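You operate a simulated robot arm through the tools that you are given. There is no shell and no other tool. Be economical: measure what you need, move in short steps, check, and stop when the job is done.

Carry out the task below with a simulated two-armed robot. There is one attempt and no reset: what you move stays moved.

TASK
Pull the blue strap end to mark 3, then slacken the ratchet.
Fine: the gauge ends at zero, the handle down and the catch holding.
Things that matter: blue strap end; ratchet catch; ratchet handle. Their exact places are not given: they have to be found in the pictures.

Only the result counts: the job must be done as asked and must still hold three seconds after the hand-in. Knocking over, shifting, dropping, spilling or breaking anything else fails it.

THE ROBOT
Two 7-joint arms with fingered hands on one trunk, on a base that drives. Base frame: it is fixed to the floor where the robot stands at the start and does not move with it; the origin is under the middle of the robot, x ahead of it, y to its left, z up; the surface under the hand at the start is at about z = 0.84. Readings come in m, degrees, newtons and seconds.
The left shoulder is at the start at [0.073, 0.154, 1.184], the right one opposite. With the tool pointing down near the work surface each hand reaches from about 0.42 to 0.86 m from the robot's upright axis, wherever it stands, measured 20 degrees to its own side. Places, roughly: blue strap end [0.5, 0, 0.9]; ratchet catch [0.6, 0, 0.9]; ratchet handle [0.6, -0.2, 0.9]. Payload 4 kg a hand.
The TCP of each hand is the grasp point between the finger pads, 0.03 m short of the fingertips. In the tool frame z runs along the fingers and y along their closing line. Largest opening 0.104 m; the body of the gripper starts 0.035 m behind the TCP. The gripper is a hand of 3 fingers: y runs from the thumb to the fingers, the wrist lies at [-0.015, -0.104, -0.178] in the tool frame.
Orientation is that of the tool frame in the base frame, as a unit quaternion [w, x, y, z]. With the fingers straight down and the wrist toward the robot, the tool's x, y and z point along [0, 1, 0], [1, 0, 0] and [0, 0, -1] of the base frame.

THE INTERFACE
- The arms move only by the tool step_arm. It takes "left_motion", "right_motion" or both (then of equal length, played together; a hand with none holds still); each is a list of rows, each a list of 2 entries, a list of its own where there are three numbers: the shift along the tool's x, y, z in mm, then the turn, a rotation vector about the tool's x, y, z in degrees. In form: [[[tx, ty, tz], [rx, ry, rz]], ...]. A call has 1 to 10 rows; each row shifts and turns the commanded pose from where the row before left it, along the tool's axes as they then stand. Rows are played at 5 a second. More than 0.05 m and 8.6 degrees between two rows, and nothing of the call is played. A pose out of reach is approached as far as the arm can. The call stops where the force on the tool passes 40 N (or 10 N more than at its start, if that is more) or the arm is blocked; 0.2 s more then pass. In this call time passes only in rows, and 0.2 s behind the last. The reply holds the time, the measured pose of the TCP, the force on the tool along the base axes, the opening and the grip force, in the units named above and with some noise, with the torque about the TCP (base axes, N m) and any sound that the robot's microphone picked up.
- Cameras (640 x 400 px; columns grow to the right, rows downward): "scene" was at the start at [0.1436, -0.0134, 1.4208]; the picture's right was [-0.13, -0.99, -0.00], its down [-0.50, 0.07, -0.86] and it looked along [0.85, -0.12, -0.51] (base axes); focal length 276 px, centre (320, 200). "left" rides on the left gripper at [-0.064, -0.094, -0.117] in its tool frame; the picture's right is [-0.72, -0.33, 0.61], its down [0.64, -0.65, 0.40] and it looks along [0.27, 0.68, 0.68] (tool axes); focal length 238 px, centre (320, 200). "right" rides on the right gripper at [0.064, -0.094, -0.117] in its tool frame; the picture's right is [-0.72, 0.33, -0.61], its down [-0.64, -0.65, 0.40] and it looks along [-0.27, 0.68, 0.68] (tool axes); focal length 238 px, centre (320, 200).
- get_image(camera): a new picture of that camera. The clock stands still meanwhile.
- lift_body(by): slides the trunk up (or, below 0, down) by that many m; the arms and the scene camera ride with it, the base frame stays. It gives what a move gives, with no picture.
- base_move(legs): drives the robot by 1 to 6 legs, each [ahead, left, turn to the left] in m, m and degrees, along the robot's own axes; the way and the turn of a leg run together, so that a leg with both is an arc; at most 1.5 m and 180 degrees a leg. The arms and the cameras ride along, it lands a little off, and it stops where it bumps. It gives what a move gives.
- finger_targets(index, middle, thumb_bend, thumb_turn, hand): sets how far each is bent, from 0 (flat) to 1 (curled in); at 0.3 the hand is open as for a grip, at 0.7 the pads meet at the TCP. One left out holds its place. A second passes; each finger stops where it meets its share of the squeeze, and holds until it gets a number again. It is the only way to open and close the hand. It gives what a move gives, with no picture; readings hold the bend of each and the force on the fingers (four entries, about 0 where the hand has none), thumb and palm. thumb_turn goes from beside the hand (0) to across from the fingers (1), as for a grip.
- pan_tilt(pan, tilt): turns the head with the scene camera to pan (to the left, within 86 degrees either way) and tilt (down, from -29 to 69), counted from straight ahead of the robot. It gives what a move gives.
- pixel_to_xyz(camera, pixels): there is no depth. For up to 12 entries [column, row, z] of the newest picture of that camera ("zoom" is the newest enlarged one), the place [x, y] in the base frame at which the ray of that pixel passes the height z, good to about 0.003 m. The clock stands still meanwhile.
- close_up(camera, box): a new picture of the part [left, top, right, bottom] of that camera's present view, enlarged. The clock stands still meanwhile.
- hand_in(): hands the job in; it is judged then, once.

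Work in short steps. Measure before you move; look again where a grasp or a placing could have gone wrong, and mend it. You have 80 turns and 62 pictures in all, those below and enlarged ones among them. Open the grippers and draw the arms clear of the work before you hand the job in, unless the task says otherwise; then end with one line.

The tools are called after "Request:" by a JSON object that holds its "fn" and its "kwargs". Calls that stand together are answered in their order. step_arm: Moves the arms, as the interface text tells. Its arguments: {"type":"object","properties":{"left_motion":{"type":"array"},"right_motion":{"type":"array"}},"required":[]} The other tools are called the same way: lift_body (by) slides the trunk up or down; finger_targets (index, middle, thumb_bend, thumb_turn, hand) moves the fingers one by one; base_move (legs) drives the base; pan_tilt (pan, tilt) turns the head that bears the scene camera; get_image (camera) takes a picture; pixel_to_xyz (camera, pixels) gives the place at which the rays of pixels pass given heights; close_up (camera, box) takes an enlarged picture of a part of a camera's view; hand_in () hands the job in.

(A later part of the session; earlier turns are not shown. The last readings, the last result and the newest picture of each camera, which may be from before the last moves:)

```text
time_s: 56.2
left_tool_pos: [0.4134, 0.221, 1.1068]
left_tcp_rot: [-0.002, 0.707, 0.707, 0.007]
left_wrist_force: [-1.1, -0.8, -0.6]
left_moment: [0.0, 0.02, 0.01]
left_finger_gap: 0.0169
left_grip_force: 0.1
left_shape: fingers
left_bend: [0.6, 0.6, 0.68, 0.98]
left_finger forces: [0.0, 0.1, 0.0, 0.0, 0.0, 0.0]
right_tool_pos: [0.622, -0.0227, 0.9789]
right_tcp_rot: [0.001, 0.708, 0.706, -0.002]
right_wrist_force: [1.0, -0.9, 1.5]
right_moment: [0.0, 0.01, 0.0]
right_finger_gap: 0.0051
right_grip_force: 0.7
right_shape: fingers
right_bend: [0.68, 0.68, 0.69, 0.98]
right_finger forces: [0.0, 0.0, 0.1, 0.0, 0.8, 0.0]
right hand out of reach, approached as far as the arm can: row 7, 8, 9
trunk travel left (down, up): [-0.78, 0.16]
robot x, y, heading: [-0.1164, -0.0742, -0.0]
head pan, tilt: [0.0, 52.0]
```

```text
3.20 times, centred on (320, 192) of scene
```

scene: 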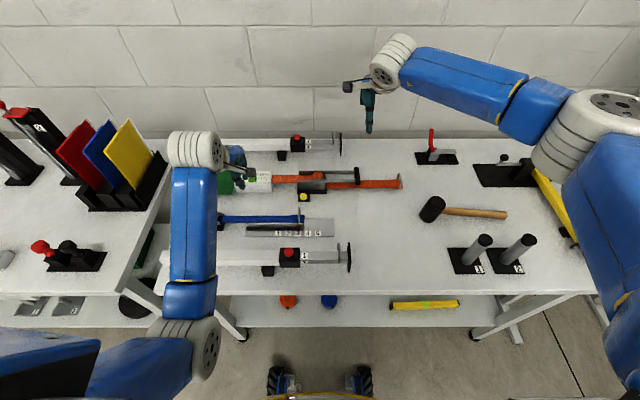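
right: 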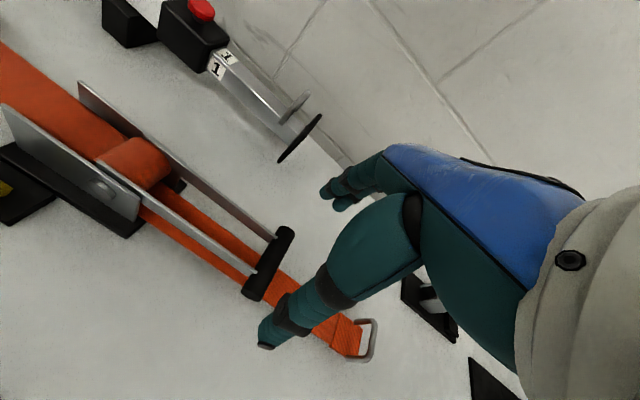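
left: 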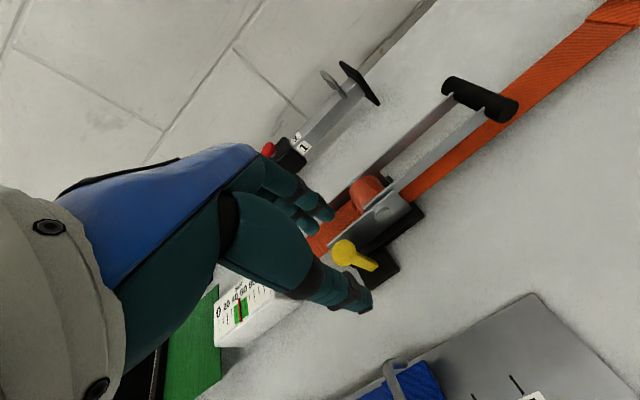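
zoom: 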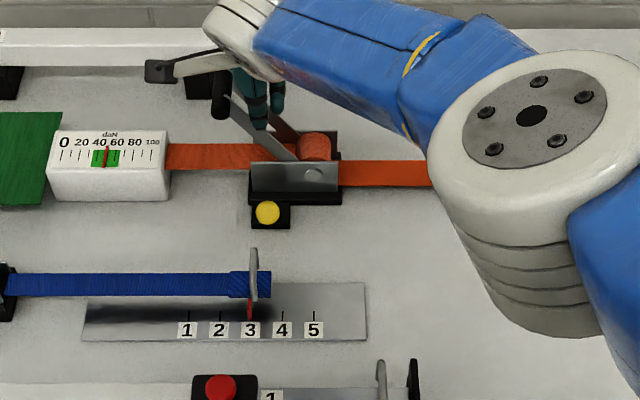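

The handle is at ~140°, and the right arm is at its reach limit. I retreat the right hand and bring the left hand with closed fingers above the bar to press it further.

Request:
{"fn": "step_arm", "kwargs": {"right_motion": [[[0, 0, -30], [0, 0, 0]], [[0, 0, -40], [0, 0, 0]], [[-20, -10, -30], [0, 0, 0]], [[-40, -20, 0], [0, 0, 0]], [[-40, -20, 0], [0, 0, 0]], [[-40, -20, 0], [0, 0, 0]], [[-40, -20, 0], [0, 0, 0]]]}}

Request:
{"fn": "finger_targets", "kwargs": {"hand": "left", "index": 0.68, "middle": 0.68, "thumb_bend": 0.68}}

Request:
{"fn": "step_arm", "kwargs": {"left_motion": [[[-25, 31, 6], [0, 0, 0]], [[-25, 31, 6], [0, 0, 0]], [[-25, 31, 6], [0, 0, 0]], [[-25, 31, 6], [0, 0, 0]], [[-25, 31, 6], [0, 0, 0]], [[-25, 31, 6], [0, 0, 0]], [[-25, 31, 6], [0, 0, 0]]]}}

Request:
{"fn": "close_up", "kwargs": {"camera": "left", "box": [200, 100, 520, 300]}}

```text
time_s: 57.8
left_tool_pos: [0.4117, 0.218, 1.1073]
left_tcp_rot: [-0.002, 0.707, 0.707, 0.009]
left_wrist_force: [0.0, -0.4, -0.2]
left_moment: [0.01, -0.01, 0.0]
left_finger_gap: 0.0168
left_grip_force: 0.0
left_shape: fingers
left_bend: [0.6, 0.6, 0.68, 0.98]
left_finger forces: [0.1, 0.1, 0.0, 0.0, 0.0, 0.1]
right_tool_pos: [0.5301, -0.2071, 1.0817]
right_tcp_rot: [0.002, 0.707, 0.707, -0.001]
right_wrist_force: [-0.3, 0.6, 0.1]
right_moment: [0.03, 0.01, -0.03]
right_finger_gap: 0.0055
right_grip_force: 0.0
right_shape: fingers
right_bend: [0.68, 0.68, 0.68, 0.98]
right_finger forces: [0.0, 0.1, 0.0, 0.0, 0.0, 0.1]
trunk travel left (down, up): [-0.78, 0.16]
robot x, y, heading: [-0.1224, -0.0729, 0.0]
head pan, tilt: [0.0, 52.0]
```

```text
time_s: 58.8
left_tool_pos: [0.4136, 0.2192, 1.1076]
left_tcp_rot: [-0.002, 0.707, 0.707, 0.007]
left_wrist_force: [-0.5, 0.3, -0.7]
left_moment: [0.01, 0.02, 0.0]
left_finger_gap: 0.0061
left_grip_force: 0.0
left_shape: fingers
left_bend: [0.68, 0.68, 0.68, 0.98]
left_finger forces: [0.0, 0.0, 0.0, 0.0, 0.0, 0.1]
right_tool_pos: [0.5314, -0.2046, 1.0802]
right_tcp_rot: [0.002, 0.707, 0.707, -0.002]
right_wrist_force: [0.1, 0.0, 0.5]
right_moment: [0.01, -0.01, -0.01]
right_finger_gap: 0.0054
right_grip_force: 0.0
right_shape: fingers
right_bend: [0.68, 0.68, 0.68, 0.98]
right_finger forces: [0.1, 0.1, 0.1, 0.0, 0.1, 0.0]
trunk travel left (down, up): [-0.78, 0.16]
robot x, y, heading: [-0.1202, -0.0745, -0.1]
head pan, tilt: [0.0, 52.0]
```

```text
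time_s: 60.4
left_tool_pos: [0.6312, 0.043, 1.0614]
left_tcp_rot: [-0.003, 0.707, 0.707, 0.007]
left_wrist_force: [0.0, -0.3, 0.1]
left_moment: [0.03, 0.02, 0.02]
left_finger_gap: 0.0063
left_grip_force: 0.1
left_shape: fingers
left_bend: [0.68, 0.68, 0.68, 0.98]
left_finger forces: [0.0, 0.0, 0.1, 0.0, 0.0, 0.0]
right_tool_pos: [0.5322, -0.2064, 1.0801]
right_tcp_rot: [0.002, 0.708, 0.707, -0.001]
right_wrist_force: [-0.5, -0.8, -0.7]
right_moment: [0.02, -0.01, 0.0]
right_finger_gap: 0.0055
right_grip_force: 0.1
right_shape: fingers
right_bend: [0.68, 0.68, 0.68, 0.98]
right_finger forces: [0.0, 0.0, 0.0, 0.1, 0.0, 0.0]
trunk travel left (down, up): [-0.78, 0.16]
robot x, y, heading: [-0.1235, -0.0761, -0.3]
head pan, tilt: [0.0, 52.0]
```

```text
2.00 times, centred on (360, 200) of left
```

zoom: 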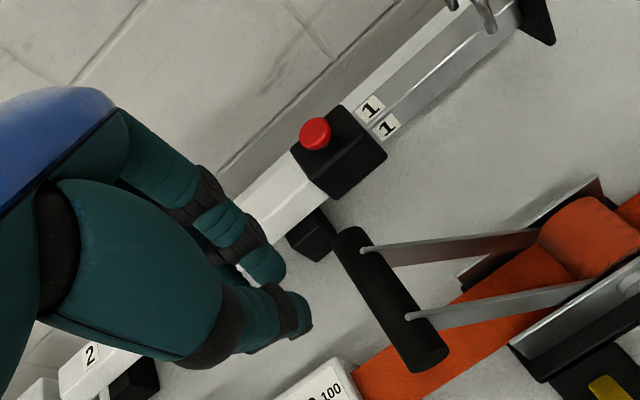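

I measure the bar (ends at zoom (352,245),(425,350)) against the fingertips.

Request:
{"fn": "pixel_to_xyz", "kwargs": {"camera": "zoom", "pixels": [[352, 245, 0.96], [425, 350, 0.96], [390, 300, 0.96], [390, 300, 0.94], [390, 300, 0.98], [300, 320, 1.03], [265, 270, 1.03], [350, 385, 0.9]]}}

```text
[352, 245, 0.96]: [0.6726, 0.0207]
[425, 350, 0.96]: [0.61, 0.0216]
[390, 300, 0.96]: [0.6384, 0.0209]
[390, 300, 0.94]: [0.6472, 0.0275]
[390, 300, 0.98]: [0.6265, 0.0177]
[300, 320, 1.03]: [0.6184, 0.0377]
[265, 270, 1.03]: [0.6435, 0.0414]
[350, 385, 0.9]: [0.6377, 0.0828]
```

Bar center ≈ (0.638, 0.02, 0.96). I center above it, go down to contact and press it along its arc to ~150°.

Request:
{"fn": "step_arm", "kwargs": {"left_motion": [[[-20, 5, 15], [0, 0, 0]], [[0, 0, 25], [0, 0, 0]], [[0, 0, 15], [0, 0, 0]], [[4, 0, 8], [0, 0, 0]], [[5, 0, 8], [0, 0, 0]], [[5, 0, 8], [0, 0, 0]], [[4, 0, 8], [0, 0, 0]]]}}

Request:
{"fn": "close_up", "kwargs": {"camera": "scene", "box": [220, 130, 420, 255]}}

```text
time_s: 62.0
left_tool_pos: [0.6367, 0.0428, 0.9766]
left_tcp_rot: [-0.002, 0.707, 0.707, 0.008]
left_wrist_force: [0.5, 0.6, 0.1]
left_moment: [0.01, 0.06, 0.0]
left_finger_gap: 0.006
left_grip_force: 0.1
left_shape: fingers
left_bend: [0.68, 0.68, 0.68, 0.98]
left_finger forces: [0.1, 0.6, 0.1, 0.0, 0.1, 0.0]
right_tool_pos: [0.5315, -0.204, 1.0815]
right_tcp_rot: [0.002, 0.707, 0.707, -0.001]
right_wrist_force: [-0.3, -0.8, 0.6]
right_moment: [-0.01, -0.04, 0.02]
right_finger_gap: 0.0055
right_grip_force: 0.1
right_shape: fingers
right_bend: [0.68, 0.68, 0.68, 0.98]
right_finger forces: [0.0, 0.0, 0.0, 0.0, 0.0, 0.1]
trunk travel left (down, up): [-0.78, 0.16]
robot x, y, heading: [-0.1226, -0.0748, -0.1]
head pan, tilt: [0.0, 52.0]
```

```text
3.20 times, centred on (320, 192) of scene
```

zoom: 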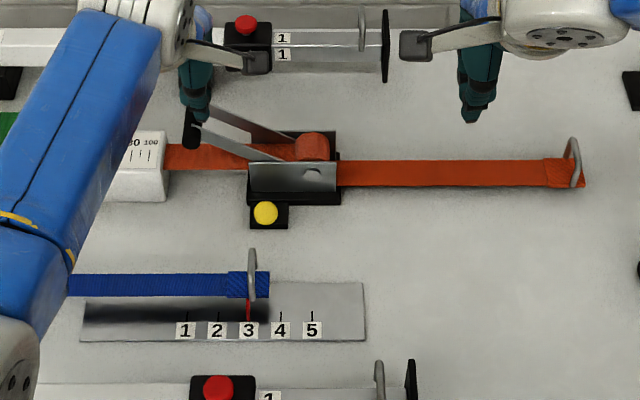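

Handle at ~150°. I press on in small rows.

Request:
{"fn": "step_arm", "kwargs": {"left_motion": [[[3, 0, 7], [0, 0, 0]], [[3, 0, 7], [0, 0, 0]], [[2, 0, 7], [0, 0, 0]], [[2, 0, 6], [0, 0, 0]]]}}

```text
time_s: 63.0
left_tool_pos: [0.6348, 0.0532, 0.9494]
left_tcp_rot: [-0.002, 0.707, 0.707, 0.008]
left_wrist_force: [0.0, 0.8, -0.1]
left_moment: [0.02, -0.01, -0.01]
left_finger_gap: 0.0059
left_grip_force: 0.1
left_shape: fingers
left_bend: [0.68, 0.68, 0.68, 0.98]
left_finger forces: [0.0, 0.2, 0.1, 0.1, 0.2, 0.0]
right_tool_pos: [0.531, -0.2047, 1.0813]
right_tcp_rot: [0.002, 0.708, 0.707, -0.002]
right_wrist_force: [0.8, -0.6, 0.2]
right_moment: [0.0, -0.01, -0.01]
right_finger_gap: 0.0052
right_grip_force: 0.0
right_shape: fingers
right_bend: [0.68, 0.68, 0.68, 0.98]
right_finger forces: [0.0, 0.0, 0.0, 0.0, 0.0, 0.1]
trunk travel left (down, up): [-0.78, 0.16]
robot x, y, heading: [-0.1219, -0.0749, -0.3]
head pan, tilt: [0.0, 52.0]
```

No force; I check with the left camera whether the bar followed.

Request:
{"fn": "close_up", "kwargs": {"camera": "left", "box": [200, 140, 520, 340]}}

```text
2.00 times, centred on (360, 240) of left
```

zoom: 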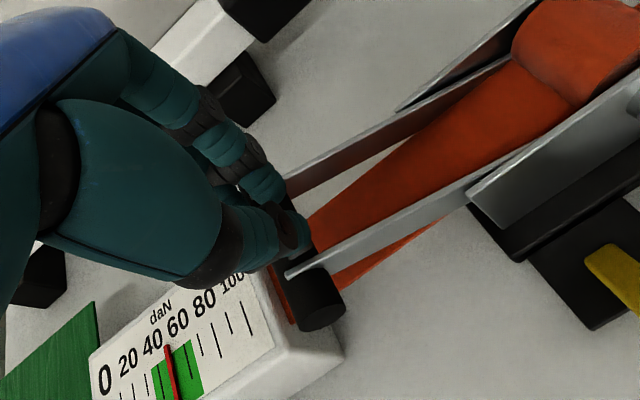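

The bar is at ~165°, near the gauge; gauge still ~48. I press further down till the end stop.

Request:
{"fn": "step_arm", "kwargs": {"left_motion": [[[1, 0, 5], [0, 0, 0]], [[1, 0, 5], [0, 0, 0]], [[0, 0, 5], [0, 0, 0]], [[0, 0, 5], [0, 0, 0]]]}}

Request:
{"fn": "close_up", "kwargs": {"camera": "left", "box": [200, 140, 520, 340]}}

```text
time_s: 64.0
left_tool_pos: [0.6361, 0.0587, 0.9283]
left_tcp_rot: [-0.003, 0.707, 0.707, 0.008]
left_wrist_force: [0.4, -1.0, -0.5]
left_moment: [0.03, -0.02, 0.02]
left_finger_gap: 0.0059
left_grip_force: 0.0
left_shape: fingers
left_bend: [0.68, 0.68, 0.68, 0.98]
left_finger forces: [0.1, 0.0, 0.0, 0.0, 0.0, 0.1]
right_tool_pos: [0.5315, -0.2065, 1.0811]
right_tcp_rot: [0.001, 0.708, 0.706, -0.001]
right_wrist_force: [0.0, 0.1, -0.3]
right_moment: [0.01, 0.0, 0.01]
right_finger_gap: 0.0052
right_grip_force: 0.1
right_shape: fingers
right_bend: [0.68, 0.68, 0.68, 0.98]
right_finger forces: [0.1, 0.0, 0.0, 0.1, 0.0, 0.0]
trunk travel left (down, up): [-0.78, 0.16]
robot x, y, heading: [-0.1195, -0.0772, -0.4]
head pan, tilt: [0.0, 52.0]
```

```text
2.00 times, centred on (360, 240) of left
```

zoom: 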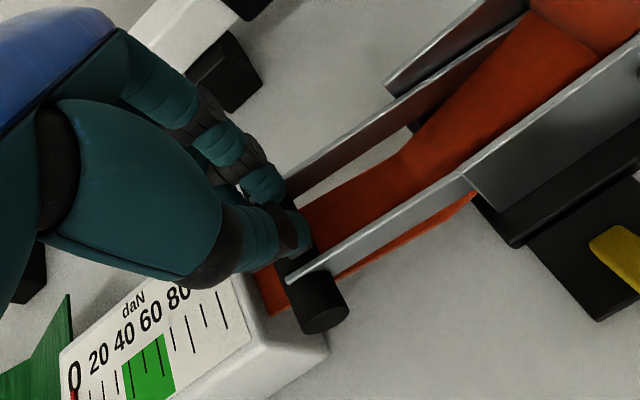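

The gauge has dropped to 0 and the strap sags. Now the handle must come back. I measure bar and gauge edges in this picture.

Request:
{"fn": "pixel_to_xyz", "kwargs": {"camera": "zoom", "pixels": [[322, 308, 0.893], [322, 308, 0.88], [285, 215, 0.893], [270, 335, 0.89], [325, 350, 0.86], [327, 352, 0.84], [240, 278, 0.89], [295, 275, 0.89], [290, 215, 0.905]]}}

```text
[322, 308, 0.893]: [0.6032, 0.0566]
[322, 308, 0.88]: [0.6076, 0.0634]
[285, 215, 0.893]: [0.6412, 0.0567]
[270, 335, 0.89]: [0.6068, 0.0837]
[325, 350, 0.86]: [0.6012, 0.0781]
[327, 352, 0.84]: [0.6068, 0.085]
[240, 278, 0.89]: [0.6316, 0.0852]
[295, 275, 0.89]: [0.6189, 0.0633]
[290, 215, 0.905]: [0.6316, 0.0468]
```

Gauge's near face is at y≈0.084, bar at y≈0.057: enough room. I raise the left hand, open it, go down over the bar ends and pinch them.

Request:
{"fn": "step_arm", "kwargs": {"left_motion": [[[0, 0, -30], [0, 0, 0]], [[-5, 0, -40], [0, 0, 0]]]}}

Request:
{"fn": "finger_targets", "kwargs": {"hand": "left", "index": 0.3, "middle": 0.3, "thumb_bend": 0.3}}

Request:
{"fn": "step_arm", "kwargs": {"left_motion": [[[0, 0, 30], [0, 0, 0]], [[0, 0, 30], [0, 0, 0]], [[0, 0, 15], [0, 0, 0]], [[0, 0, 13], [0, 0, 0]]]}}

Request:
{"fn": "finger_targets", "kwargs": {"hand": "left", "index": 0.62, "middle": 0.62, "thumb_bend": 0.62}}

```text
time_s: 64.6
left_tool_pos: [0.6355, 0.0512, 1.0003]
left_tcp_rot: [-0.002, 0.708, 0.707, 0.008]
left_wrist_force: [1.1, 0.5, 0.2]
left_moment: [0.01, 0.0, 0.02]
left_finger_gap: 0.0058
left_grip_force: 0.0
left_shape: fingers
left_bend: [0.68, 0.68, 0.68, 0.98]
left_finger forces: [0.0, 0.0, 0.1, 0.0, 0.0, 0.0]
right_tool_pos: [0.5313, -0.206, 1.0819]
right_tcp_rot: [0.003, 0.708, 0.706, 0.0]
right_wrist_force: [0.2, -0.1, 0.5]
right_moment: [-0.03, 0.01, -0.02]
right_finger_gap: 0.0054
right_grip_force: 0.1
right_shape: fingers
right_bend: [0.68, 0.68, 0.68, 0.98]
right_finger forces: [0.0, 0.0, 0.0, 0.0, 0.0, 0.0]
trunk travel left (down, up): [-0.78, 0.16]
robot x, y, heading: [-0.1207, -0.0776, -0.1]
head pan, tilt: [0.0, 52.0]
```

```text
time_s: 65.6
left_tool_pos: [0.6357, 0.0518, 0.9995]
left_tcp_rot: [-0.002, 0.707, 0.707, 0.007]
left_wrist_force: [0.1, -0.2, -0.7]
left_moment: [0.0, 0.01, -0.02]
left_finger_gap: 0.1028
left_grip_force: 0.1
left_shape: fingers
left_bend: [0.3, 0.3, 0.3, 0.98]
left_finger forces: [0.1, 0.0, 0.0, 0.0, 0.1, 0.1]
right_tool_pos: [0.5315, -0.206, 1.0811]
right_tcp_rot: [0.001, 0.707, 0.707, -0.002]
right_wrist_force: [-0.1, 0.0, 0.8]
right_moment: [-0.03, -0.02, 0.02]
right_finger_gap: 0.0054
right_grip_force: 0.0
right_shape: fingers
right_bend: [0.68, 0.68, 0.68, 0.98]
right_finger forces: [0.1, 0.0, 0.1, 0.1, 0.1, 0.0]
trunk travel left (down, up): [-0.78, 0.16]
robot x, y, heading: [-0.1186, -0.0732, -0.2]
head pan, tilt: [0.0, 52.0]
```

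```text
time_s: 66.6
left_tool_pos: [0.6381, 0.0512, 0.9107]
left_tcp_rot: [-0.003, 0.707, 0.707, 0.008]
left_wrist_force: [-0.2, -0.2, 0.5]
left_moment: [0.0, 0.03, 0.02]
left_finger_gap: 0.1029
left_grip_force: 0.0
left_shape: fingers
left_bend: [0.3, 0.3, 0.3, 0.98]
left_finger forces: [0.0, 0.0, 0.0, 0.1, 0.0, 0.1]
right_tool_pos: [0.5311, -0.2042, 1.0811]
right_tcp_rot: [0.002, 0.707, 0.707, -0.002]
right_wrist_force: [-0.4, -0.1, -0.1]
right_moment: [0.02, 0.04, -0.02]
right_finger_gap: 0.0055
right_grip_force: 0.2
right_shape: fingers
right_bend: [0.68, 0.68, 0.68, 0.98]
right_finger forces: [0.0, 0.0, 0.0, 0.0, 0.0, 0.0]
trunk travel left (down, up): [-0.78, 0.16]
robot x, y, heading: [-0.122, -0.0755, -0.2]
head pan, tilt: [0.0, 52.0]
```

```text
time_s: 67.6
left_tool_pos: [0.6387, 0.0503, 0.911]
left_tcp_rot: [-0.001, 0.707, 0.707, 0.008]
left_wrist_force: [6.6, -1.9, -1.4]
left_moment: [-0.02, -0.21, -0.08]
left_finger_gap: 0.0364
left_grip_force: 10.6
left_shape: fingers
left_bend: [0.6, 0.47, 0.55, 0.96]
left_finger forces: [2.4, 10.6, 0.0, 0.0, 7.8, 0.0]
right_tool_pos: [0.5323, -0.2052, 1.081]
right_tcp_rot: [0.001, 0.708, 0.707, -0.001]
right_wrist_force: [-0.2, 0.5, 0.7]
right_moment: [0.01, -0.01, 0.0]
right_finger_gap: 0.0052
right_grip_force: 0.0
right_shape: fingers
right_bend: [0.68, 0.68, 0.68, 0.98]
right_finger forces: [0.0, 0.0, 0.0, 0.0, 0.1, 0.0]
trunk travel left (down, up): [-0.78, 0.16]
robot x, y, heading: [-0.1198, -0.0771, -0.2]
head pan, tilt: [0.0, 52.0]
```

The thumb and index missed the bar (gap 0.036); the bar lies further +y and lower. I reopen, shift 7 mm to +y and 9 mm down, and pinch again.

Request:
{"fn": "finger_targets", "kwargs": {"hand": "left", "index": 0.3, "middle": 0.3, "thumb_bend": 0.3}}

Request:
{"fn": "step_arm", "kwargs": {"left_motion": [[[7, -1, 0], [0, 0, 0]], [[0, 0, 5], [0, 0, 0]], [[0, 0, 4], [0, 0, 0]]]}}

Request:
{"fn": "finger_targets", "kwargs": {"hand": "left", "index": 0.62, "middle": 0.62, "thumb_bend": 0.62}}

```text
time_s: 68.6
left_tool_pos: [0.6373, 0.0514, 0.9113]
left_tcp_rot: [-0.002, 0.707, 0.707, 0.008]
left_wrist_force: [-0.6, 0.1, -0.6]
left_moment: [0.0, 0.01, 0.01]
left_finger_gap: 0.1027
left_grip_force: 0.0
left_shape: fingers
left_bend: [0.3, 0.3, 0.3, 0.97]
left_finger forces: [0.1, 0.0, 0.1, 0.0, 0.1, 0.0]
right_tool_pos: [0.5317, -0.2054, 1.0814]
right_tcp_rot: [0.003, 0.708, 0.706, -0.002]
right_wrist_force: [0.6, -0.1, 0.4]
right_moment: [0.0, -0.02, 0.0]
right_finger_gap: 0.0053
right_grip_force: 0.1
right_shape: fingers
right_bend: [0.68, 0.68, 0.68, 0.98]
right_finger forces: [0.0, 0.0, 0.1, 0.1, 0.0, 0.1]
trunk travel left (down, up): [-0.78, 0.16]
robot x, y, heading: [-0.1195, -0.071, -0.4]
head pan, tilt: [0.0, 52.0]
```

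```text
time_s: 69.4
left_tool_pos: [0.6355, 0.0579, 0.9004]
left_tcp_rot: [-0.003, 0.707, 0.707, 0.007]
left_wrist_force: [-0.4, -0.3, 0.1]
left_moment: [-0.02, -0.02, 0.0]
left_finger_gap: 0.1025
left_grip_force: 0.1
left_shape: fingers
left_bend: [0.3, 0.3, 0.3, 0.97]
left_finger forces: [0.1, 0.0, 0.0, 0.0, 0.0, 0.0]
right_tool_pos: [0.5331, -0.2058, 1.082]
right_tcp_rot: [0.002, 0.708, 0.706, -0.002]
right_wrist_force: [0.2, 0.2, 0.3]
right_moment: [0.01, -0.04, -0.02]
right_finger_gap: 0.0056
right_grip_force: 0.0
right_shape: fingers
right_bend: [0.68, 0.68, 0.68, 0.98]
right_finger forces: [0.1, 0.1, 0.0, 0.0, 0.1, 0.0]
trunk travel left (down, up): [-0.78, 0.16]
robot x, y, heading: [-0.1244, -0.0764, -0.4]
head pan, tilt: [0.0, 52.0]
```

```text
time_s: 70.4
left_tool_pos: [0.6359, 0.0585, 0.9009]
left_tcp_rot: [-0.002, 0.707, 0.707, 0.008]
left_wrist_force: [-3.7, -2.9, -1.6]
left_moment: [-0.01, 0.02, -0.29]
left_finger_gap: 0.0648
left_grip_force: 20.0
left_shape: fingers
left_bend: [0.52, 0.51, 0.43, 0.97]
left_finger forces: [11.3, 10.3, 0.0, 0.0, 18.9, 0.0]
right_tool_pos: [0.5319, -0.2055, 1.0808]
right_tcp_rot: [0.001, 0.707, 0.707, -0.001]
right_wrist_force: [0.3, -0.2, -0.2]
right_moment: [-0.01, 0.01, 0.02]
right_finger_gap: 0.0054
right_grip_force: 0.1
right_shape: fingers
right_bend: [0.68, 0.68, 0.68, 0.98]
right_finger forces: [0.0, 0.0, 0.0, 0.0, 0.0, 0.0]
trunk travel left (down, up): [-0.78, 0.16]
robot x, y, heading: [-0.1168, -0.0756, 0.0]
head pan, tilt: [0.0, 52.0]
```

Firm pinch (20 N, gap 0.065). I lift the handle back along its arc by ~40°.

Request:
{"fn": "step_arm", "kwargs": {"left_motion": [[[-0.5, 0, -11.4], [0, 0, 0]], [[-1.5, 0, -11.3], [0, 0, 0]], [[-2.5, 0, -11.2], [0, 0, 0]], [[-3.4, 0, -10.9], [0, 0, 0]], [[-4.4, 0, -10.5], [0, 0, 0]], [[-5.3, 0, -10.2], [0, 0, 0]], [[-6.1, 0, -9.6], [0, 0, 0]], [[-7, 0, -9.1], [0, 0, 0]]]}}

```text
time_s: 72.2
left_tool_pos: [0.6332, 0.025, 0.9859]
left_tcp_rot: [-0.004, 0.707, 0.707, 0.006]
left_wrist_force: [-4.5, -8.1, -12.1]
left_moment: [0.02, 0.16, 0.04]
left_finger_gap: 0.057
left_grip_force: 20.3
left_shape: fingers
left_bend: [0.54, 0.52, 0.46, 0.94]
left_finger forces: [15.0, 12.0, 0.0, 0.0, 14.3, 0.0]
right_tool_pos: [0.5334, -0.2071, 1.0801]
right_tcp_rot: [0.001, 0.707, 0.707, -0.001]
right_wrist_force: [-1.3, 0.2, -0.1]
right_moment: [-0.01, 0.03, -0.04]
right_finger_gap: 0.0055
right_grip_force: 0.0
right_shape: fingers
right_bend: [0.68, 0.68, 0.68, 0.98]
right_finger forces: [0.0, 0.0, 0.0, 0.0, 0.0, 0.0]
trunk travel left (down, up): [-0.78, 0.16]
robot x, y, heading: [-0.1229, -0.0754, -0.0]
head pan, tilt: [0.0, 52.0]
```

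The grip holds (forces mirror the first lift). I continue with a 5 mm correction to about 70–75°.

Request:
{"fn": "step_arm", "kwargs": {"left_motion": [[[-5, 0, 0], [0, 0, 0]], [[-7.7, 0, -8.4], [0, 0, 0]], [[-8.4, 0, -7.7], [0, 0, 0]], [[-9, 0, -7], [0, 0, 0]], [[-9.6, 0, -6.2], [0, 0, 0]], [[-10.1, 0, -5.3], [0, 0, 0]]]}}

Request:
{"fn": "close_up", "kwargs": {"camera": "scene", "box": [220, 130, 420, 255]}}

```text
time_s: 73.6
left_tool_pos: [0.6369, -0.023, 1.0211]
left_tcp_rot: [-0.003, 0.707, 0.707, 0.008]
left_wrist_force: [4.9, 0.6, -8.1]
left_moment: [0.23, -0.2, 0.43]
left_finger_gap: 0.0366
left_grip_force: 19.8
left_shape: fingers
left_bend: [0.57, 0.54, 0.56, 0.94]
left_finger forces: [13.0, 18.2, 0.0, 0.0, 8.2, 0.0]
right_tool_pos: [0.5327, -0.205, 1.0802]
right_tcp_rot: [0.002, 0.707, 0.707, -0.002]
right_wrist_force: [0.3, -1.3, 0.0]
right_moment: [-0.01, -0.01, -0.01]
right_finger_gap: 0.0051
right_grip_force: 0.1
right_shape: fingers
right_bend: [0.68, 0.68, 0.68, 0.98]
right_finger forces: [0.1, 0.0, 0.0, 0.1, 0.0, 0.0]
trunk travel left (down, up): [-0.78, 0.16]
robot x, y, heading: [-0.1168, -0.0742, -0.3]
head pan, tilt: [0.0, 52.0]
```

```text
3.20 times, centred on (320, 192) of scene
```

zoom: 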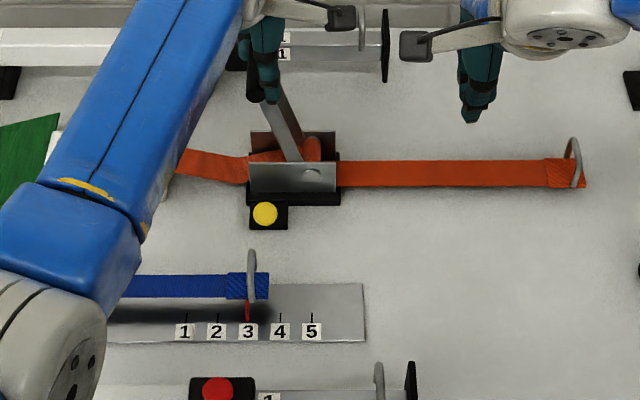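

The handle is at ~115° and the fingers slipped to its -y side. I open, rise, go to the +y side, close and push toward -y.

Request:
{"fn": "finger_targets", "kwargs": {"hand": "left", "index": 0.3, "middle": 0.3, "thumb_bend": 0.3}}

Request:
{"fn": "step_arm", "kwargs": {"left_motion": [[[0, 0, -30], [0, 0, 0]], [[0, 0, -40], [0, 0, 0]], [[35, 0, 0], [0, 0, 0]], [[35, 0, 0], [0, 0, 0]]]}}

Request:
{"fn": "finger_targets", "kwargs": {"hand": "left", "index": 0.68, "middle": 0.68, "thumb_bend": 0.68}}

Request:
{"fn": "step_arm", "kwargs": {"left_motion": [[[0, 0, 40], [0, 0, 0]], [[0, 0, 45], [0, 0, 0]], [[-20, 0, 0], [0, 0, 0]], [[-10, 0, 0], [0, 0, 0]], [[-10, 0, -2], [0, 0, 0]], [[-10, 0, -2], [0, 0, 0]], [[-10, 0, -2], [0, 0, 0]], [[-10, 0, -2], [0, 0, 0]], [[-10, 0, 0], [0, 0, 0]], [[-10, 0, 0], [0, 0, 0]]]}}

```text
time_s: 74.6
left_tool_pos: [0.6325, -0.0226, 1.0224]
left_tcp_rot: [-0.002, 0.707, 0.707, 0.008]
left_wrist_force: [-0.5, -0.3, -0.4]
left_moment: [0.02, -0.01, -0.01]
left_finger_gap: 0.1026
left_grip_force: 0.0
left_shape: fingers
left_bend: [0.3, 0.3, 0.3, 0.97]
left_finger forces: [0.0, 0.1, 0.1, 0.0, 0.0, 0.0]
right_tool_pos: [0.5308, -0.2067, 1.0812]
right_tcp_rot: [0.003, 0.708, 0.706, -0.002]
right_wrist_force: [-0.6, 0.0, 0.4]
right_moment: [0.01, -0.01, -0.01]
right_finger_gap: 0.0052
right_grip_force: 0.1
right_shape: fingers
right_bend: [0.68, 0.68, 0.68, 0.98]
right_finger forces: [0.0, 0.0, 0.0, 0.1, 0.0, 0.1]
trunk travel left (down, up): [-0.78, 0.16]
robot x, y, heading: [-0.1216, -0.0745, -0.1]
head pan, tilt: [0.0, 52.0]
```

```text
time_s: 75.6
left_tool_pos: [0.6336, 0.048, 1.091]
left_tcp_rot: [-0.002, 0.707, 0.707, 0.008]
left_wrist_force: [0.7, -0.8, 0.9]
left_moment: [-0.02, -0.02, 0.0]
left_finger_gap: 0.1028
left_grip_force: 0.1
left_shape: fingers
left_bend: [0.3, 0.3, 0.3, 0.97]
left_finger forces: [0.0, 0.0, 0.0, 0.0, 0.0, 0.1]
right_tool_pos: [0.5322, -0.2035, 1.0808]
right_tcp_rot: [0.002, 0.708, 0.706, -0.003]
right_wrist_force: [0.9, -0.4, 0.4]
right_moment: [-0.02, -0.02, -0.02]
right_finger_gap: 0.0053
right_grip_force: 0.0
right_shape: fingers
right_bend: [0.68, 0.68, 0.68, 0.98]
right_finger forces: [0.0, 0.0, 0.0, 0.0, 0.1, 0.1]
trunk travel left (down, up): [-0.78, 0.16]
robot x, y, heading: [-0.119, -0.0751, -0.3]
head pan, tilt: [0.0, 52.0]
```

```text
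time_s: 76.6
left_tool_pos: [0.6339, 0.0466, 1.0898]
left_tcp_rot: [-0.002, 0.708, 0.707, 0.007]
left_wrist_force: [0.1, 0.3, -0.3]
left_moment: [0.0, -0.01, 0.02]
left_finger_gap: 0.0065
left_grip_force: 0.0
left_shape: fingers
left_bend: [0.68, 0.68, 0.68, 0.97]
left_finger forces: [0.0, 0.1, 0.0, 0.1, 0.0, 0.0]
right_tool_pos: [0.5314, -0.2049, 1.0819]
right_tcp_rot: [0.002, 0.707, 0.707, -0.002]
right_wrist_force: [0.2, -0.9, 0.2]
right_moment: [0.01, 0.01, -0.02]
right_finger_gap: 0.0055
right_grip_force: 0.0
right_shape: fingers
right_bend: [0.68, 0.68, 0.68, 0.98]
right_finger forces: [0.1, 0.0, 0.1, 0.0, 0.0, 0.0]
trunk travel left (down, up): [-0.78, 0.16]
robot x, y, heading: [-0.1255, -0.0747, -0.1]
head pan, tilt: [0.0, 52.0]
```

```text
time_s: 78.8
left_tool_pos: [0.6343, -0.0433, 1.0128]
left_tcp_rot: [-0.003, 0.708, 0.706, 0.007]
left_wrist_force: [0.7, 1.2, 1.9]
left_moment: [0.02, -0.01, 0.03]
left_finger_gap: 0.0056
left_grip_force: 1.1
left_shape: fingers
left_bend: [0.68, 0.68, 0.68, 0.98]
left_finger forces: [1.5, 0.0, 0.0, 0.1, 0.4, 0.0]
right_tool_pos: [0.531, -0.2043, 1.0826]
right_tcp_rot: [0.003, 0.707, 0.708, -0.001]
right_wrist_force: [-0.5, 0.2, -0.6]
right_moment: [-0.02, -0.01, 0.02]
right_finger_gap: 0.0055
right_grip_force: 0.0
right_shape: fingers
right_bend: [0.68, 0.68, 0.68, 0.98]
right_finger forces: [0.0, 0.0, 0.0, 0.0, 0.0, 0.0]
trunk travel left (down, up): [-0.78, 0.16]
robot x, y, heading: [-0.1213, -0.0752, -0.2]
head pan, tilt: [0.0, 52.0]
```

The handle follows with ~1.5 N and is near vertical. I move the right hand away to -y and keep pushing with the left.

Request:
{"fn": "step_arm", "kwargs": {"left_motion": [[[0, 0, 0], [0, 0, 0]], [[0, 0, 0], [0, 0, 0]], [[-10, 0, 1], [0, 0, 0]], [[-10, 0, 2], [0, 0, 0]], [[-10, 0, 3], [0, 0, 0]], [[-10, 0, 4], [0, 0, 0]], [[-10, 0, 5], [0, 0, 0]], [[-10, 0, 6], [0, 0, 0]], [[-10, 0, 6], [0, 0, 0]]], "right_motion": [[[-40, 0, -20], [0, 0, 0]], [[-40, 0, -20], [0, 0, 0]], [[-40, 0, -20], [0, 0, 0]], [[0, 0, 0], [0, 0, 0]], [[0, 0, 0], [0, 0, 0]], [[0, 0, 0], [0, 0, 0]], [[0, 0, 0], [0, 0, 0]], [[0, 0, 0], [0, 0, 0]], [[0, 0, 0], [0, 0, 0]]]}}

Request:
{"fn": "get_image", "kwargs": {"camera": "scene"}}

```text
time_s: 80.8
left_tool_pos: [0.633, -0.1114, 0.9835]
left_tcp_rot: [-0.002, 0.706, 0.708, 0.007]
left_wrist_force: [1.8, 1.0, 0.7]
left_moment: [0.01, -0.04, 0.04]
left_finger_gap: 0.0022
left_grip_force: 1.5
left_shape: fingers
left_bend: [0.69, 0.68, 0.7, 0.98]
left_finger forces: [0.4, 0.1, 0.0, 0.0, 2.4, 0.0]
left hand out of reach, approached as far as the arm can: row 9
right_tool_pos: [0.5304, -0.3263, 1.1405]
right_tcp_rot: [0.001, 0.707, 0.707, -0.001]
right_wrist_force: [0.6, 0.0, 0.1]
right_moment: [0.0, 0.02, -0.01]
right_finger_gap: 0.0054
right_grip_force: 0.0
right_shape: fingers
right_bend: [0.68, 0.68, 0.68, 0.98]
right_finger forces: [0.0, 0.1, 0.0, 0.0, 0.0, 0.0]
trunk travel left (down, up): [-0.78, 0.16]
robot x, y, heading: [-0.1202, -0.0791, -0.3]
head pan, tilt: [0.0, 52.0]
```

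```text
4 pictures are left
```

scene: 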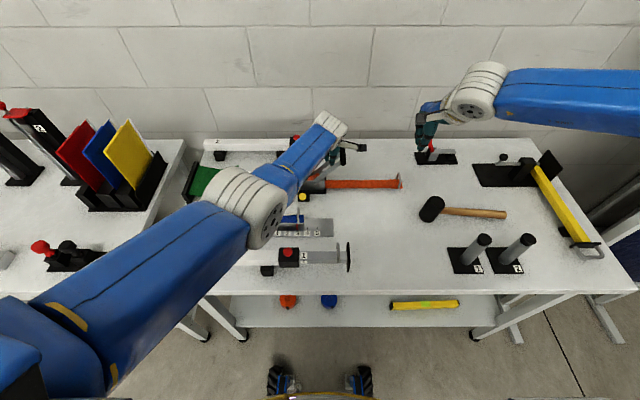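

The bar is at ~63° on the right side; the left arm is at its limit. I retreat the left hand up and away, then bring the right closed fingers above the bar.

Request:
{"fn": "step_arm", "kwargs": {"left_motion": [[[0, 0, -40], [0, 0, 0]], [[0, 0, -40], [0, 0, 0]], [[30, -10, -20], [0, 0, 0]], [[40, -20, 0], [0, 0, 0]], [[40, -20, 0], [0, 0, 0]], [[40, -20, 0], [0, 0, 0]], [[40, -20, 0], [0, 0, 0]], [[30, -20, 0], [0, 0, 0]]]}}

Request:
{"fn": "step_arm", "kwargs": {"right_motion": [[[38, 21, 13], [0, 0, 0]], [[38, 21, 13], [0, 0, 0]], [[38, 21, 14], [0, 0, 0]], [[38, 21, 14], [0, 0, 0]], [[37, 21, 14], [0, 0, 0]]]}}

```text
time_s: 82.6
left_tool_pos: [0.5213, 0.1068, 1.088]
left_tcp_rot: [-0.001, 0.708, 0.706, 0.009]
left_wrist_force: [0.7, 0.5, 0.1]
left_moment: [0.02, 0.0, 0.0]
left_finger_gap: 0.0053
left_grip_force: 0.1
left_shape: fingers
left_bend: [0.68, 0.68, 0.68, 0.98]
left_finger forces: [0.0, 0.1, 0.0, 0.1, 0.0, 0.0]
right_tool_pos: [0.5294, -0.3266, 1.1413]
right_tcp_rot: [0.002, 0.708, 0.706, -0.001]
right_wrist_force: [-0.1, -0.8, -0.5]
right_moment: [0.02, 0.02, 0.03]
right_finger_gap: 0.0052
right_grip_force: 0.2
right_shape: fingers
right_bend: [0.68, 0.68, 0.68, 0.98]
right_finger forces: [0.0, 0.1, 0.1, 0.0, 0.0, 0.0]
trunk travel left (down, up): [-0.78, 0.16]
robot x, y, heading: [-0.1212, -0.0792, -0.0]
head pan, tilt: [0.0, 52.0]
```

```text
time_s: 83.8
left_tool_pos: [0.5226, 0.1089, 1.0854]
left_tcp_rot: [-0.002, 0.708, 0.707, 0.005]
left_wrist_force: [-0.3, -0.4, -0.9]
left_moment: [-0.01, -0.02, 0.03]
left_finger_gap: 0.0052
left_grip_force: 0.1
left_shape: fingers
left_bend: [0.68, 0.68, 0.68, 0.98]
left_finger forces: [0.1, 0.0, 0.1, 0.1, 0.1, 0.0]
right_tool_pos: [0.635, -0.1339, 1.0699]
right_tcp_rot: [0.004, 0.708, 0.706, -0.003]
right_wrist_force: [-0.1, -0.2, -0.1]
right_moment: [-0.02, -0.03, -0.04]
right_finger_gap: 0.0055
right_grip_force: 0.1
right_shape: fingers
right_bend: [0.68, 0.68, 0.68, 0.98]
right_finger forces: [0.0, 0.0, 0.0, 0.0, 0.0, 0.0]
trunk travel left (down, up): [-0.78, 0.16]
robot x, y, heading: [-0.122, -0.0723, -0.2]
head pan, tilt: [0.0, 52.0]
```

I come down slightly on the inner side/top of the bar and follow its arc down.

Request:
{"fn": "step_arm", "kwargs": {"right_motion": [[[8, 0, 20], [0, 0, 0]], [[0, 0, 15], [0, 0, 0]], [[-12, 0, 8], [0, 0, 0]], [[-12, 0, 9], [0, 0, 0]], [[-10, 0, 10], [0, 0, 0]], [[-8, 0, 10], [0, 0, 0]], [[-8, 0, 10], [0, 0, 0]], [[-6, 0, 10], [0, 0, 0]]]}}

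Request:
{"fn": "close_up", "kwargs": {"camera": "scene", "box": [220, 130, 420, 255]}}

```text
time_s: 85.6
left_tool_pos: [0.5219, 0.1077, 1.0873]
left_tcp_rot: [-0.002, 0.707, 0.708, 0.007]
left_wrist_force: [-0.3, 0.0, -0.4]
left_moment: [0.03, 0.02, -0.04]
left_finger_gap: 0.0057
left_grip_force: 0.1
left_shape: fingers
left_bend: [0.68, 0.68, 0.68, 0.98]
left_finger forces: [0.1, 0.1, 0.1, 0.1, 0.0, 0.0]
right_tool_pos: [0.6363, -0.1828, 0.9784]
right_tcp_rot: [0.003, 0.707, 0.707, -0.001]
right_wrist_force: [0.0, -0.6, 1.3]
right_moment: [-0.02, 0.02, 0.01]
right_finger_gap: 0.0055
right_grip_force: 0.3
right_shape: fingers
right_bend: [0.68, 0.68, 0.68, 0.97]
right_finger forces: [0.0, 0.4, 0.0, 0.1, 0.3, 0.0]
trunk travel left (down, up): [-0.78, 0.16]
robot x, y, heading: [-0.1215, -0.0755, 0.0]
head pan, tilt: [0.0, 52.0]
```

```text
3.20 times, centred on (320, 192) of scene
```

zoom: 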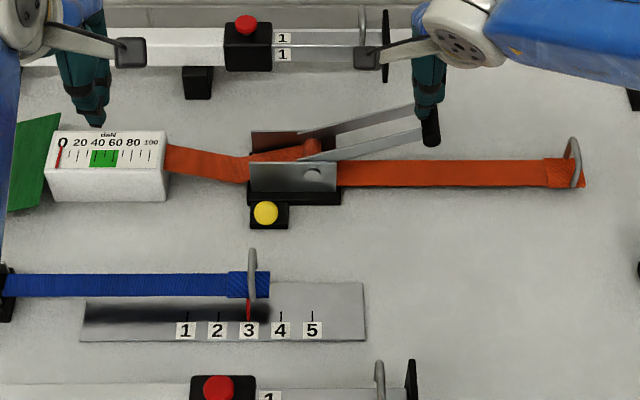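

Gauge at 0, handle at ~25°, fingers on top of the bar. I press it down to its rest.

Request:
{"fn": "step_arm", "kwargs": {"right_motion": [[[-5, 0, 10], [0, 0, 0]], [[-4, 0, 10], [0, 0, 0]], [[-3, 0, 10], [0, 0, 0]], [[-2, 0, 8], [0, 0, 0]], [[0, 0, 4], [0, 0, 0]], [[0, 0, 4], [0, 0, 0]]]}}

```text
time_s: 87.0
left_tool_pos: [0.5219, 0.1072, 1.0875]
left_tcp_rot: [-0.003, 0.707, 0.707, 0.008]
left_wrist_force: [0.0, 0.0, -0.1]
left_moment: [0.0, 0.0, 0.04]
left_finger_gap: 0.0054
left_grip_force: 0.0
left_shape: fingers
left_bend: [0.68, 0.68, 0.68, 0.98]
left_finger forces: [0.0, 0.0, 0.0, 0.0, 0.1, 0.0]
right_tool_pos: [0.6362, -0.1986, 0.9349]
right_tcp_rot: [0.003, 0.708, 0.706, -0.003]
right_wrist_force: [-0.5, 0.0, 0.5]
right_moment: [-0.01, -0.01, 0.02]
right_finger_gap: 0.0053
right_grip_force: 0.2
right_shape: fingers
right_bend: [0.68, 0.68, 0.68, 0.97]
right_finger forces: [0.0, 0.0, 0.0, 0.1, 0.1, 0.0]
trunk travel left (down, up): [-0.78, 0.16]
robot x, y, heading: [-0.1199, -0.0721, -0.0]
head pan, tilt: [0.0, 52.0]
```

No stop force yet; I press a bit more in 3 mm rows.

Request:
{"fn": "step_arm", "kwargs": {"right_motion": [[[0, 0, 3], [0, 0, 0]], [[0, 0, 3], [0, 0, 0]], [[0, 0, 3], [0, 0, 0]], [[0, 0, 3], [0, 0, 0]]]}}

```text
time_s: 88.0
left_tool_pos: [0.5149, 0.1073, 1.0903]
left_tcp_rot: [0.001, 0.707, 0.707, 0.009]
left_wrist_force: [0.4, -0.7, 0.6]
left_moment: [-0.01, -0.01, -0.01]
left_finger_gap: 0.0055
left_grip_force: 0.0
left_shape: fingers
left_bend: [0.68, 0.68, 0.68, 0.98]
left_finger forces: [0.0, 0.0, 0.0, 0.0, 0.1, 0.0]
right_tool_pos: [0.6323, -0.197, 0.9321]
right_tcp_rot: [0.007, 0.708, 0.706, 0.003]
right_wrist_force: [-4.5, 0.4, 37.1]
right_moment: [-0.04, 0.35, 0.01]
right_finger_gap: 0.0023
right_grip_force: 18.9
right_shape: fingers
right_bend: [0.68, 0.68, 0.71, 0.98]
right_finger forces: [1.4, 4.8, 0.1, 0.0, 31.6, 0.0]
trunk travel left (down, up): [-0.78, 0.16]
robot x, y, heading: [-0.1168, -0.0725, -0.5]
head pan, tilt: [0.0, 52.0]
```

Firm stop at 37 N: the handle is fully down. I retreat the right hand, and compute where the open catch ball is (zoom (265,213)).

Request:
{"fn": "pixel_to_xyz", "kwargs": {"camera": "zoom", "pixels": [[265, 213, 0.89], [265, 213, 0.88], [265, 213, 0.9], [252, 250, 0.92], [252, 297, 0.87], [252, 297, 0.88]]}}

Request:
{"fn": "step_arm", "kwargs": {"right_motion": [[[0, 0, -20], [0, 0, 0]], [[0, 0, -40], [0, 0, 0]], [[0, 0, -40], [0, 0, 0]], [[-30, -20, -40], [0, 0, 0]], [[-40, -20, 0], [0, 0, 0]], [[-40, -20, 0], [0, 0, 0]], [[-40, -20, 0], [0, 0, 0]]]}}

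```text
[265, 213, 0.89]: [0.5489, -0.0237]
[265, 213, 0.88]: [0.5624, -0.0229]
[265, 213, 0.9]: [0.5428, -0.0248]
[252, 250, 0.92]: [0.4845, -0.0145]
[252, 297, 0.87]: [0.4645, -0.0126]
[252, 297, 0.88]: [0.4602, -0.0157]
```

```text
refused: row 4 steps farther than a row can; nothing moved
```

Ball at ≈(0.547,-0.024,0.893). Row 4 was too long; I resend the right retreat with smaller steps.

Request:
{"fn": "step_arm", "kwargs": {"right_motion": [[[0, 0, -20], [0, 0, 0]], [[0, 0, -40], [0, 0, 0]], [[0, 0, -40], [0, 0, 0]], [[-20, -15, -40], [0, 0, 0]], [[-40, -20, 0], [0, 0, 0]], [[-40, -20, 0], [0, 0, 0]], [[-40, -20, 0], [0, 0, 0]]]}}

Request:
{"fn": "step_arm", "kwargs": {"left_motion": [[[-30, 0, 0], [0, 0, 0]], [[-40, -5, 0], [0, 0, 0]], [[-40, -5, 0], [0, 0, 0]], [[-41, -5, 0], [0, 0, 0]], [[0, 0, 40], [0, 0, 0]], [[0, 0, 40], [0, 0, 0]], [[0, 0, 40], [0, 0, 0]]]}}

```text
time_s: 89.6
left_tool_pos: [0.5199, 0.104, 1.0884]
left_tcp_rot: [-0.003, 0.707, 0.707, 0.008]
left_wrist_force: [-0.1, -0.3, -0.4]
left_moment: [0.01, -0.02, -0.01]
left_finger_gap: 0.0053
left_grip_force: 0.0
left_shape: fingers
left_bend: [0.68, 0.68, 0.68, 0.98]
left_finger forces: [0.0, 0.1, 0.1, 0.0, 0.1, 0.0]
right_tool_pos: [0.5597, -0.3391, 1.0649]
right_tcp_rot: [0.001, 0.707, 0.707, 0.0]
right_wrist_force: [-0.3, 0.1, -0.8]
right_moment: [0.0, 0.01, 0.01]
right_finger_gap: 0.0059
right_grip_force: 0.0
right_shape: fingers
right_bend: [0.68, 0.68, 0.68, 0.97]
right_finger forces: [0.1, 0.0, 0.0, 0.1, 0.0, 0.1]
trunk travel left (down, up): [-0.78, 0.16]
robot x, y, heading: [-0.118, -0.0751, -0.2]
head pan, tilt: [0.0, 52.0]
```

```text
time_s: 91.2
left_tool_pos: [0.5046, -0.0428, 0.9636]
left_tcp_rot: [-0.003, 0.707, 0.707, 0.007]
left_wrist_force: [0.5, 0.1, -0.2]
left_moment: [0.01, 0.02, 0.0]
left_finger_gap: 0.0052
left_grip_force: 0.1
left_shape: fingers
left_bend: [0.68, 0.68, 0.68, 0.98]
left_finger forces: [0.0, 0.0, 0.0, 0.0, 0.0, 0.0]
right_tool_pos: [0.5614, -0.3374, 1.0634]
right_tcp_rot: [0.001, 0.708, 0.707, -0.001]
right_wrist_force: [0.8, 0.1, 0.2]
right_moment: [0.0, 0.0, -0.01]
right_finger_gap: 0.0058
right_grip_force: 0.1
right_shape: fingers
right_bend: [0.68, 0.68, 0.68, 0.97]
right_finger forces: [0.0, 0.0, 0.0, 0.0, 0.0, 0.1]
trunk travel left (down, up): [-0.78, 0.16]
robot x, y, heading: [-0.1201, -0.0753, -0.2]
head pan, tilt: [0.0, 52.0]
```

Left hand is above the gap between the ring and the ball; I look once before lowering.

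Request:
{"fn": "close_up", "kwargs": {"camera": "left", "box": [200, 140, 520, 340]}}

```text
2.00 times, centred on (360, 240) of left
```

zoom: 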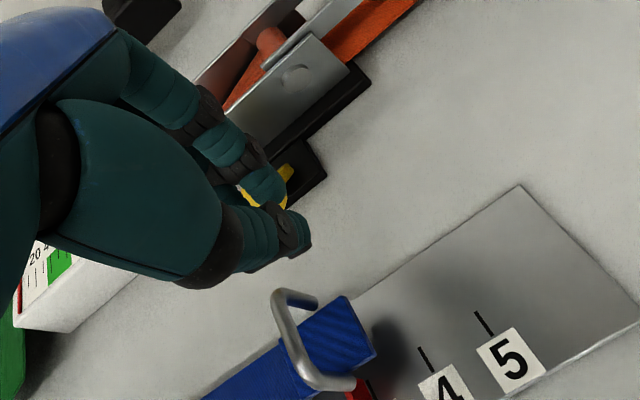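

I compute the ring's far leg position.

Request:
{"fn": "pixel_to_xyz", "kwargs": {"camera": "zoom", "pixels": [[280, 297, 0.92], [280, 297, 0.91], [318, 303, 0.89], [250, 195, 0.893], [300, 245, 0.935], [270, 190, 0.935]]}}

```text
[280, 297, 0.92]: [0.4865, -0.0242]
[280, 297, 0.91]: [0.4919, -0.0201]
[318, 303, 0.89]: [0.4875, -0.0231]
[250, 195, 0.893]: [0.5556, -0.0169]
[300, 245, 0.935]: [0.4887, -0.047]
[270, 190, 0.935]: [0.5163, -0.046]
```

Clear of the ring (far leg x≈0.493,y≈-0.02; thumb at y≈-0.047). I lower 46 mm with +6 mm in x and push the ball toward +x in small rows.

Request:
{"fn": "step_arm", "kwargs": {"left_motion": [[[-1, 6, 20], [0, 0, 0]], [[0, 0, 26], [0, 0, 0]], [[0, 5, 0], [0, 0, 0]], [[3, 5, 0], [0, 0, 0]], [[3, 5, 0], [0, 0, 0]], [[3, 5, 0], [0, 0, 0]], [[3, 5, 0], [0, 0, 0]], [[3, 5, 0], [0, 0, 0]]]}}

```text
time_s: 93.0
left_tool_pos: [0.5404, -0.0329, 0.9251]
left_tcp_rot: [0.0, 0.709, 0.705, 0.011]
left_wrist_force: [-10.6, -15.8, 18.7]
left_moment: [-0.26, -0.11, -0.14]
left_finger_gap: 0.0023
left_grip_force: 14.1
left_shape: fingers
left_bend: [0.7, 0.72, 0.68, 0.98]
left_finger forces: [13.6, 14.0, 0.1, 0.1, 0.0, 0.0]
right_tool_pos: [0.5559, -0.3423, 1.0657]
right_tcp_rot: [0.002, 0.708, 0.706, 0.002]
right_wrist_force: [-0.6, 0.5, 0.2]
right_moment: [-0.01, -0.02, -0.05]
right_finger_gap: 0.0059
right_grip_force: 0.2
right_shape: fingers
right_bend: [0.68, 0.68, 0.68, 0.97]
right_finger forces: [0.1, 0.1, 0.0, 0.0, 0.1, 0.1]
trunk travel left (down, up): [-0.78, 0.16]
robot x, y, heading: [-0.1201, -0.0748, -0.2]
head pan, tilt: [0.0, 52.0]
```

The fingers ride on the ball's top/side. I back off, realign (y≈-0.039), go 12 mm lower so as to push the ball from below its equator, then push +x with some rise.

Request:
{"fn": "step_arm", "kwargs": {"left_motion": [[[-5, -12, -3], [0, 0, 0]], [[-5, -13, 0], [0, 0, 0]], [[0, 0, 8], [0, 0, 0]], [[0, 0, 7], [0, 0, 0]]]}}

Request:
{"fn": "step_arm", "kwargs": {"left_motion": [[[0, 5, 0], [0, 0, 0]], [[0, 4, -1], [0, 0, 0]], [[0, 4, -1], [0, 0, 0]], [[0, 4, -2], [0, 0, 0]], [[0, 4, -2], [0, 0, 0]]]}}

```text
time_s: 94.0
left_tool_pos: [0.5169, -0.0342, 0.91]
left_tcp_rot: [-0.003, 0.707, 0.707, 0.009]
left_wrist_force: [-7.5, 4.6, 11.4]
left_moment: [0.23, -0.12, 0.19]
left_finger_gap: 0.0057
left_grip_force: 7.0
left_shape: fingers
left_bend: [0.68, 0.71, 0.68, 0.98]
left_finger forces: [0.0, 13.4, 0.0, 0.1, 0.1, 0.0]
right_tool_pos: [0.557, -0.3386, 1.0652]
right_tcp_rot: [0.002, 0.707, 0.707, -0.001]
right_wrist_force: [-1.0, -1.4, -0.7]
right_moment: [0.0, -0.02, 0.01]
right_finger_gap: 0.0058
right_grip_force: 0.0
right_shape: fingers
right_bend: [0.68, 0.68, 0.68, 0.97]
right_finger forces: [0.0, 0.0, 0.0, 0.0, 0.0, 0.0]
trunk travel left (down, up): [-0.78, 0.16]
robot x, y, heading: [-0.1204, -0.0784, 0.0]
head pan, tilt: [0.0, 52.0]
```

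```text
time_s: 95.2
left_tool_pos: [0.5361, -0.0356, 0.9177]
left_tcp_rot: [-0.001, 0.708, 0.706, 0.009]
left_wrist_force: [-10.1, 5.5, 14.7]
left_moment: [0.21, -0.02, 0.13]
left_finger_gap: 0.0057
left_grip_force: 8.6
left_shape: fingers
left_bend: [0.68, 0.72, 0.68, 0.98]
left_finger forces: [0.0, 18.0, 0.1, 0.0, 0.0, 0.0]
right_tool_pos: [0.5584, -0.3364, 1.066]
right_tcp_rot: [0.003, 0.708, 0.707, -0.001]
right_wrist_force: [-0.8, -0.1, 0.5]
right_moment: [-0.02, -0.02, -0.02]
right_finger_gap: 0.0056
right_grip_force: 0.1
right_shape: fingers
right_bend: [0.68, 0.68, 0.68, 0.97]
right_finger forces: [0.0, 0.0, 0.0, 0.0, 0.1, 0.0]
trunk travel left (down, up): [-0.78, 0.16]
robot x, y, heading: [-0.1243, -0.0766, -0.4]
head pan, tilt: [0.0, 52.0]
```

Contact is on the ball's upper front: it lies lower and nearer than estimated. I rise, half-open the hand, and instead put the thumb alone in front of the ball with the fingers beyond it.

Request:
{"fn": "step_arm", "kwargs": {"left_motion": [[[0, -3, -25], [0, 0, 0]], [[0, 0, -30], [0, 0, 0]], [[15, 14, 0], [0, 0, 0]]]}}

Request:
{"fn": "finger_targets", "kwargs": {"hand": "left", "index": 0.48, "middle": 0.48, "thumb_bend": 0.45}}

Request:
{"fn": "close_up", "kwargs": {"camera": "left", "box": [200, 140, 520, 340]}}

```text
time_s: 96.0
left_tool_pos: [0.5495, -0.022, 0.9677]
left_tcp_rot: [-0.003, 0.707, 0.707, 0.007]
left_wrist_force: [-0.2, -0.2, -1.0]
left_moment: [-0.02, -0.01, -0.01]
left_finger_gap: 0.0058
left_grip_force: 0.1
left_shape: fingers
left_bend: [0.68, 0.68, 0.68, 0.98]
left_finger forces: [0.0, 0.1, 0.0, 0.0, 0.0, 0.1]
right_tool_pos: [0.5615, -0.3379, 1.0646]
right_tcp_rot: [0.002, 0.708, 0.706, -0.001]
right_wrist_force: [0.4, 0.7, 1.1]
right_moment: [-0.01, 0.02, 0.04]
right_finger_gap: 0.0056
right_grip_force: 0.0
right_shape: fingers
right_bend: [0.68, 0.68, 0.68, 0.97]
right_finger forces: [0.0, 0.1, 0.0, 0.0, 0.1, 0.1]
trunk travel left (down, up): [-0.78, 0.16]
robot x, y, heading: [-0.1192, -0.0769, -0.1]
head pan, tilt: [0.0, 52.0]
```

```text
time_s: 97.0
left_tool_pos: [0.5504, -0.0231, 0.9662]
left_tcp_rot: [-0.002, 0.707, 0.707, 0.008]
left_wrist_force: [0.4, -0.2, 0.2]
left_moment: [0.02, 0.0, 0.0]
left_finger_gap: 0.0605
left_grip_force: 0.0
left_shape: fingers
left_bend: [0.48, 0.48, 0.45, 0.98]
left_finger forces: [0.0, 0.0, 0.0, 0.0, 0.0, 0.0]
right_tool_pos: [0.5618, -0.3369, 1.0651]
right_tcp_rot: [0.002, 0.708, 0.707, -0.002]
right_wrist_force: [0.2, 0.1, 0.1]
right_moment: [0.03, 0.0, 0.04]
right_finger_gap: 0.0057
right_grip_force: 0.1
right_shape: fingers
right_bend: [0.68, 0.68, 0.68, 0.97]
right_finger forces: [0.1, 0.0, 0.1, 0.0, 0.0, 0.0]
trunk travel left (down, up): [-0.78, 0.16]
robot x, y, heading: [-0.1224, -0.0771, -0.3]
head pan, tilt: [0.0, 52.0]
```

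```text
2.00 times, centred on (360, 240) of left
```

zoom: 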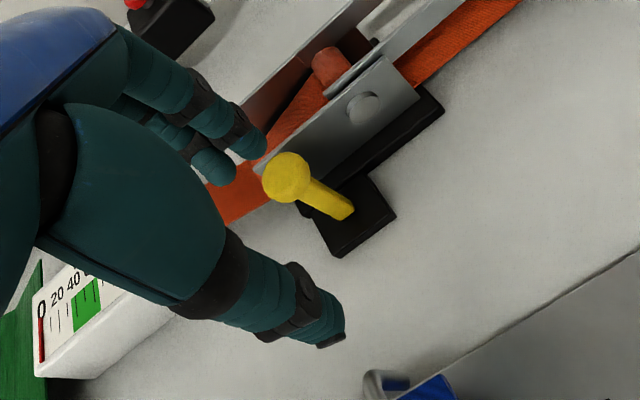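

The catch seems to have flipped back upright. I check the ball's position: it should be (0.584,-0.024) at z 0.908.

Request:
{"fn": "pixel_to_xyz", "kwargs": {"camera": "zoom", "pixels": [[288, 178, 0.908], [288, 178, 0.9], [288, 178, 0.893], [342, 212, 0.85], [40, 355, 0.89], [262, 172, 0.906]]}}

```text
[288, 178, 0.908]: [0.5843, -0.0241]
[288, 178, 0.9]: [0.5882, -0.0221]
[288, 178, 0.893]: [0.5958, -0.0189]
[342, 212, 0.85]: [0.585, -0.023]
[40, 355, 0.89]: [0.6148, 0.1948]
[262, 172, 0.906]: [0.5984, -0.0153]
```

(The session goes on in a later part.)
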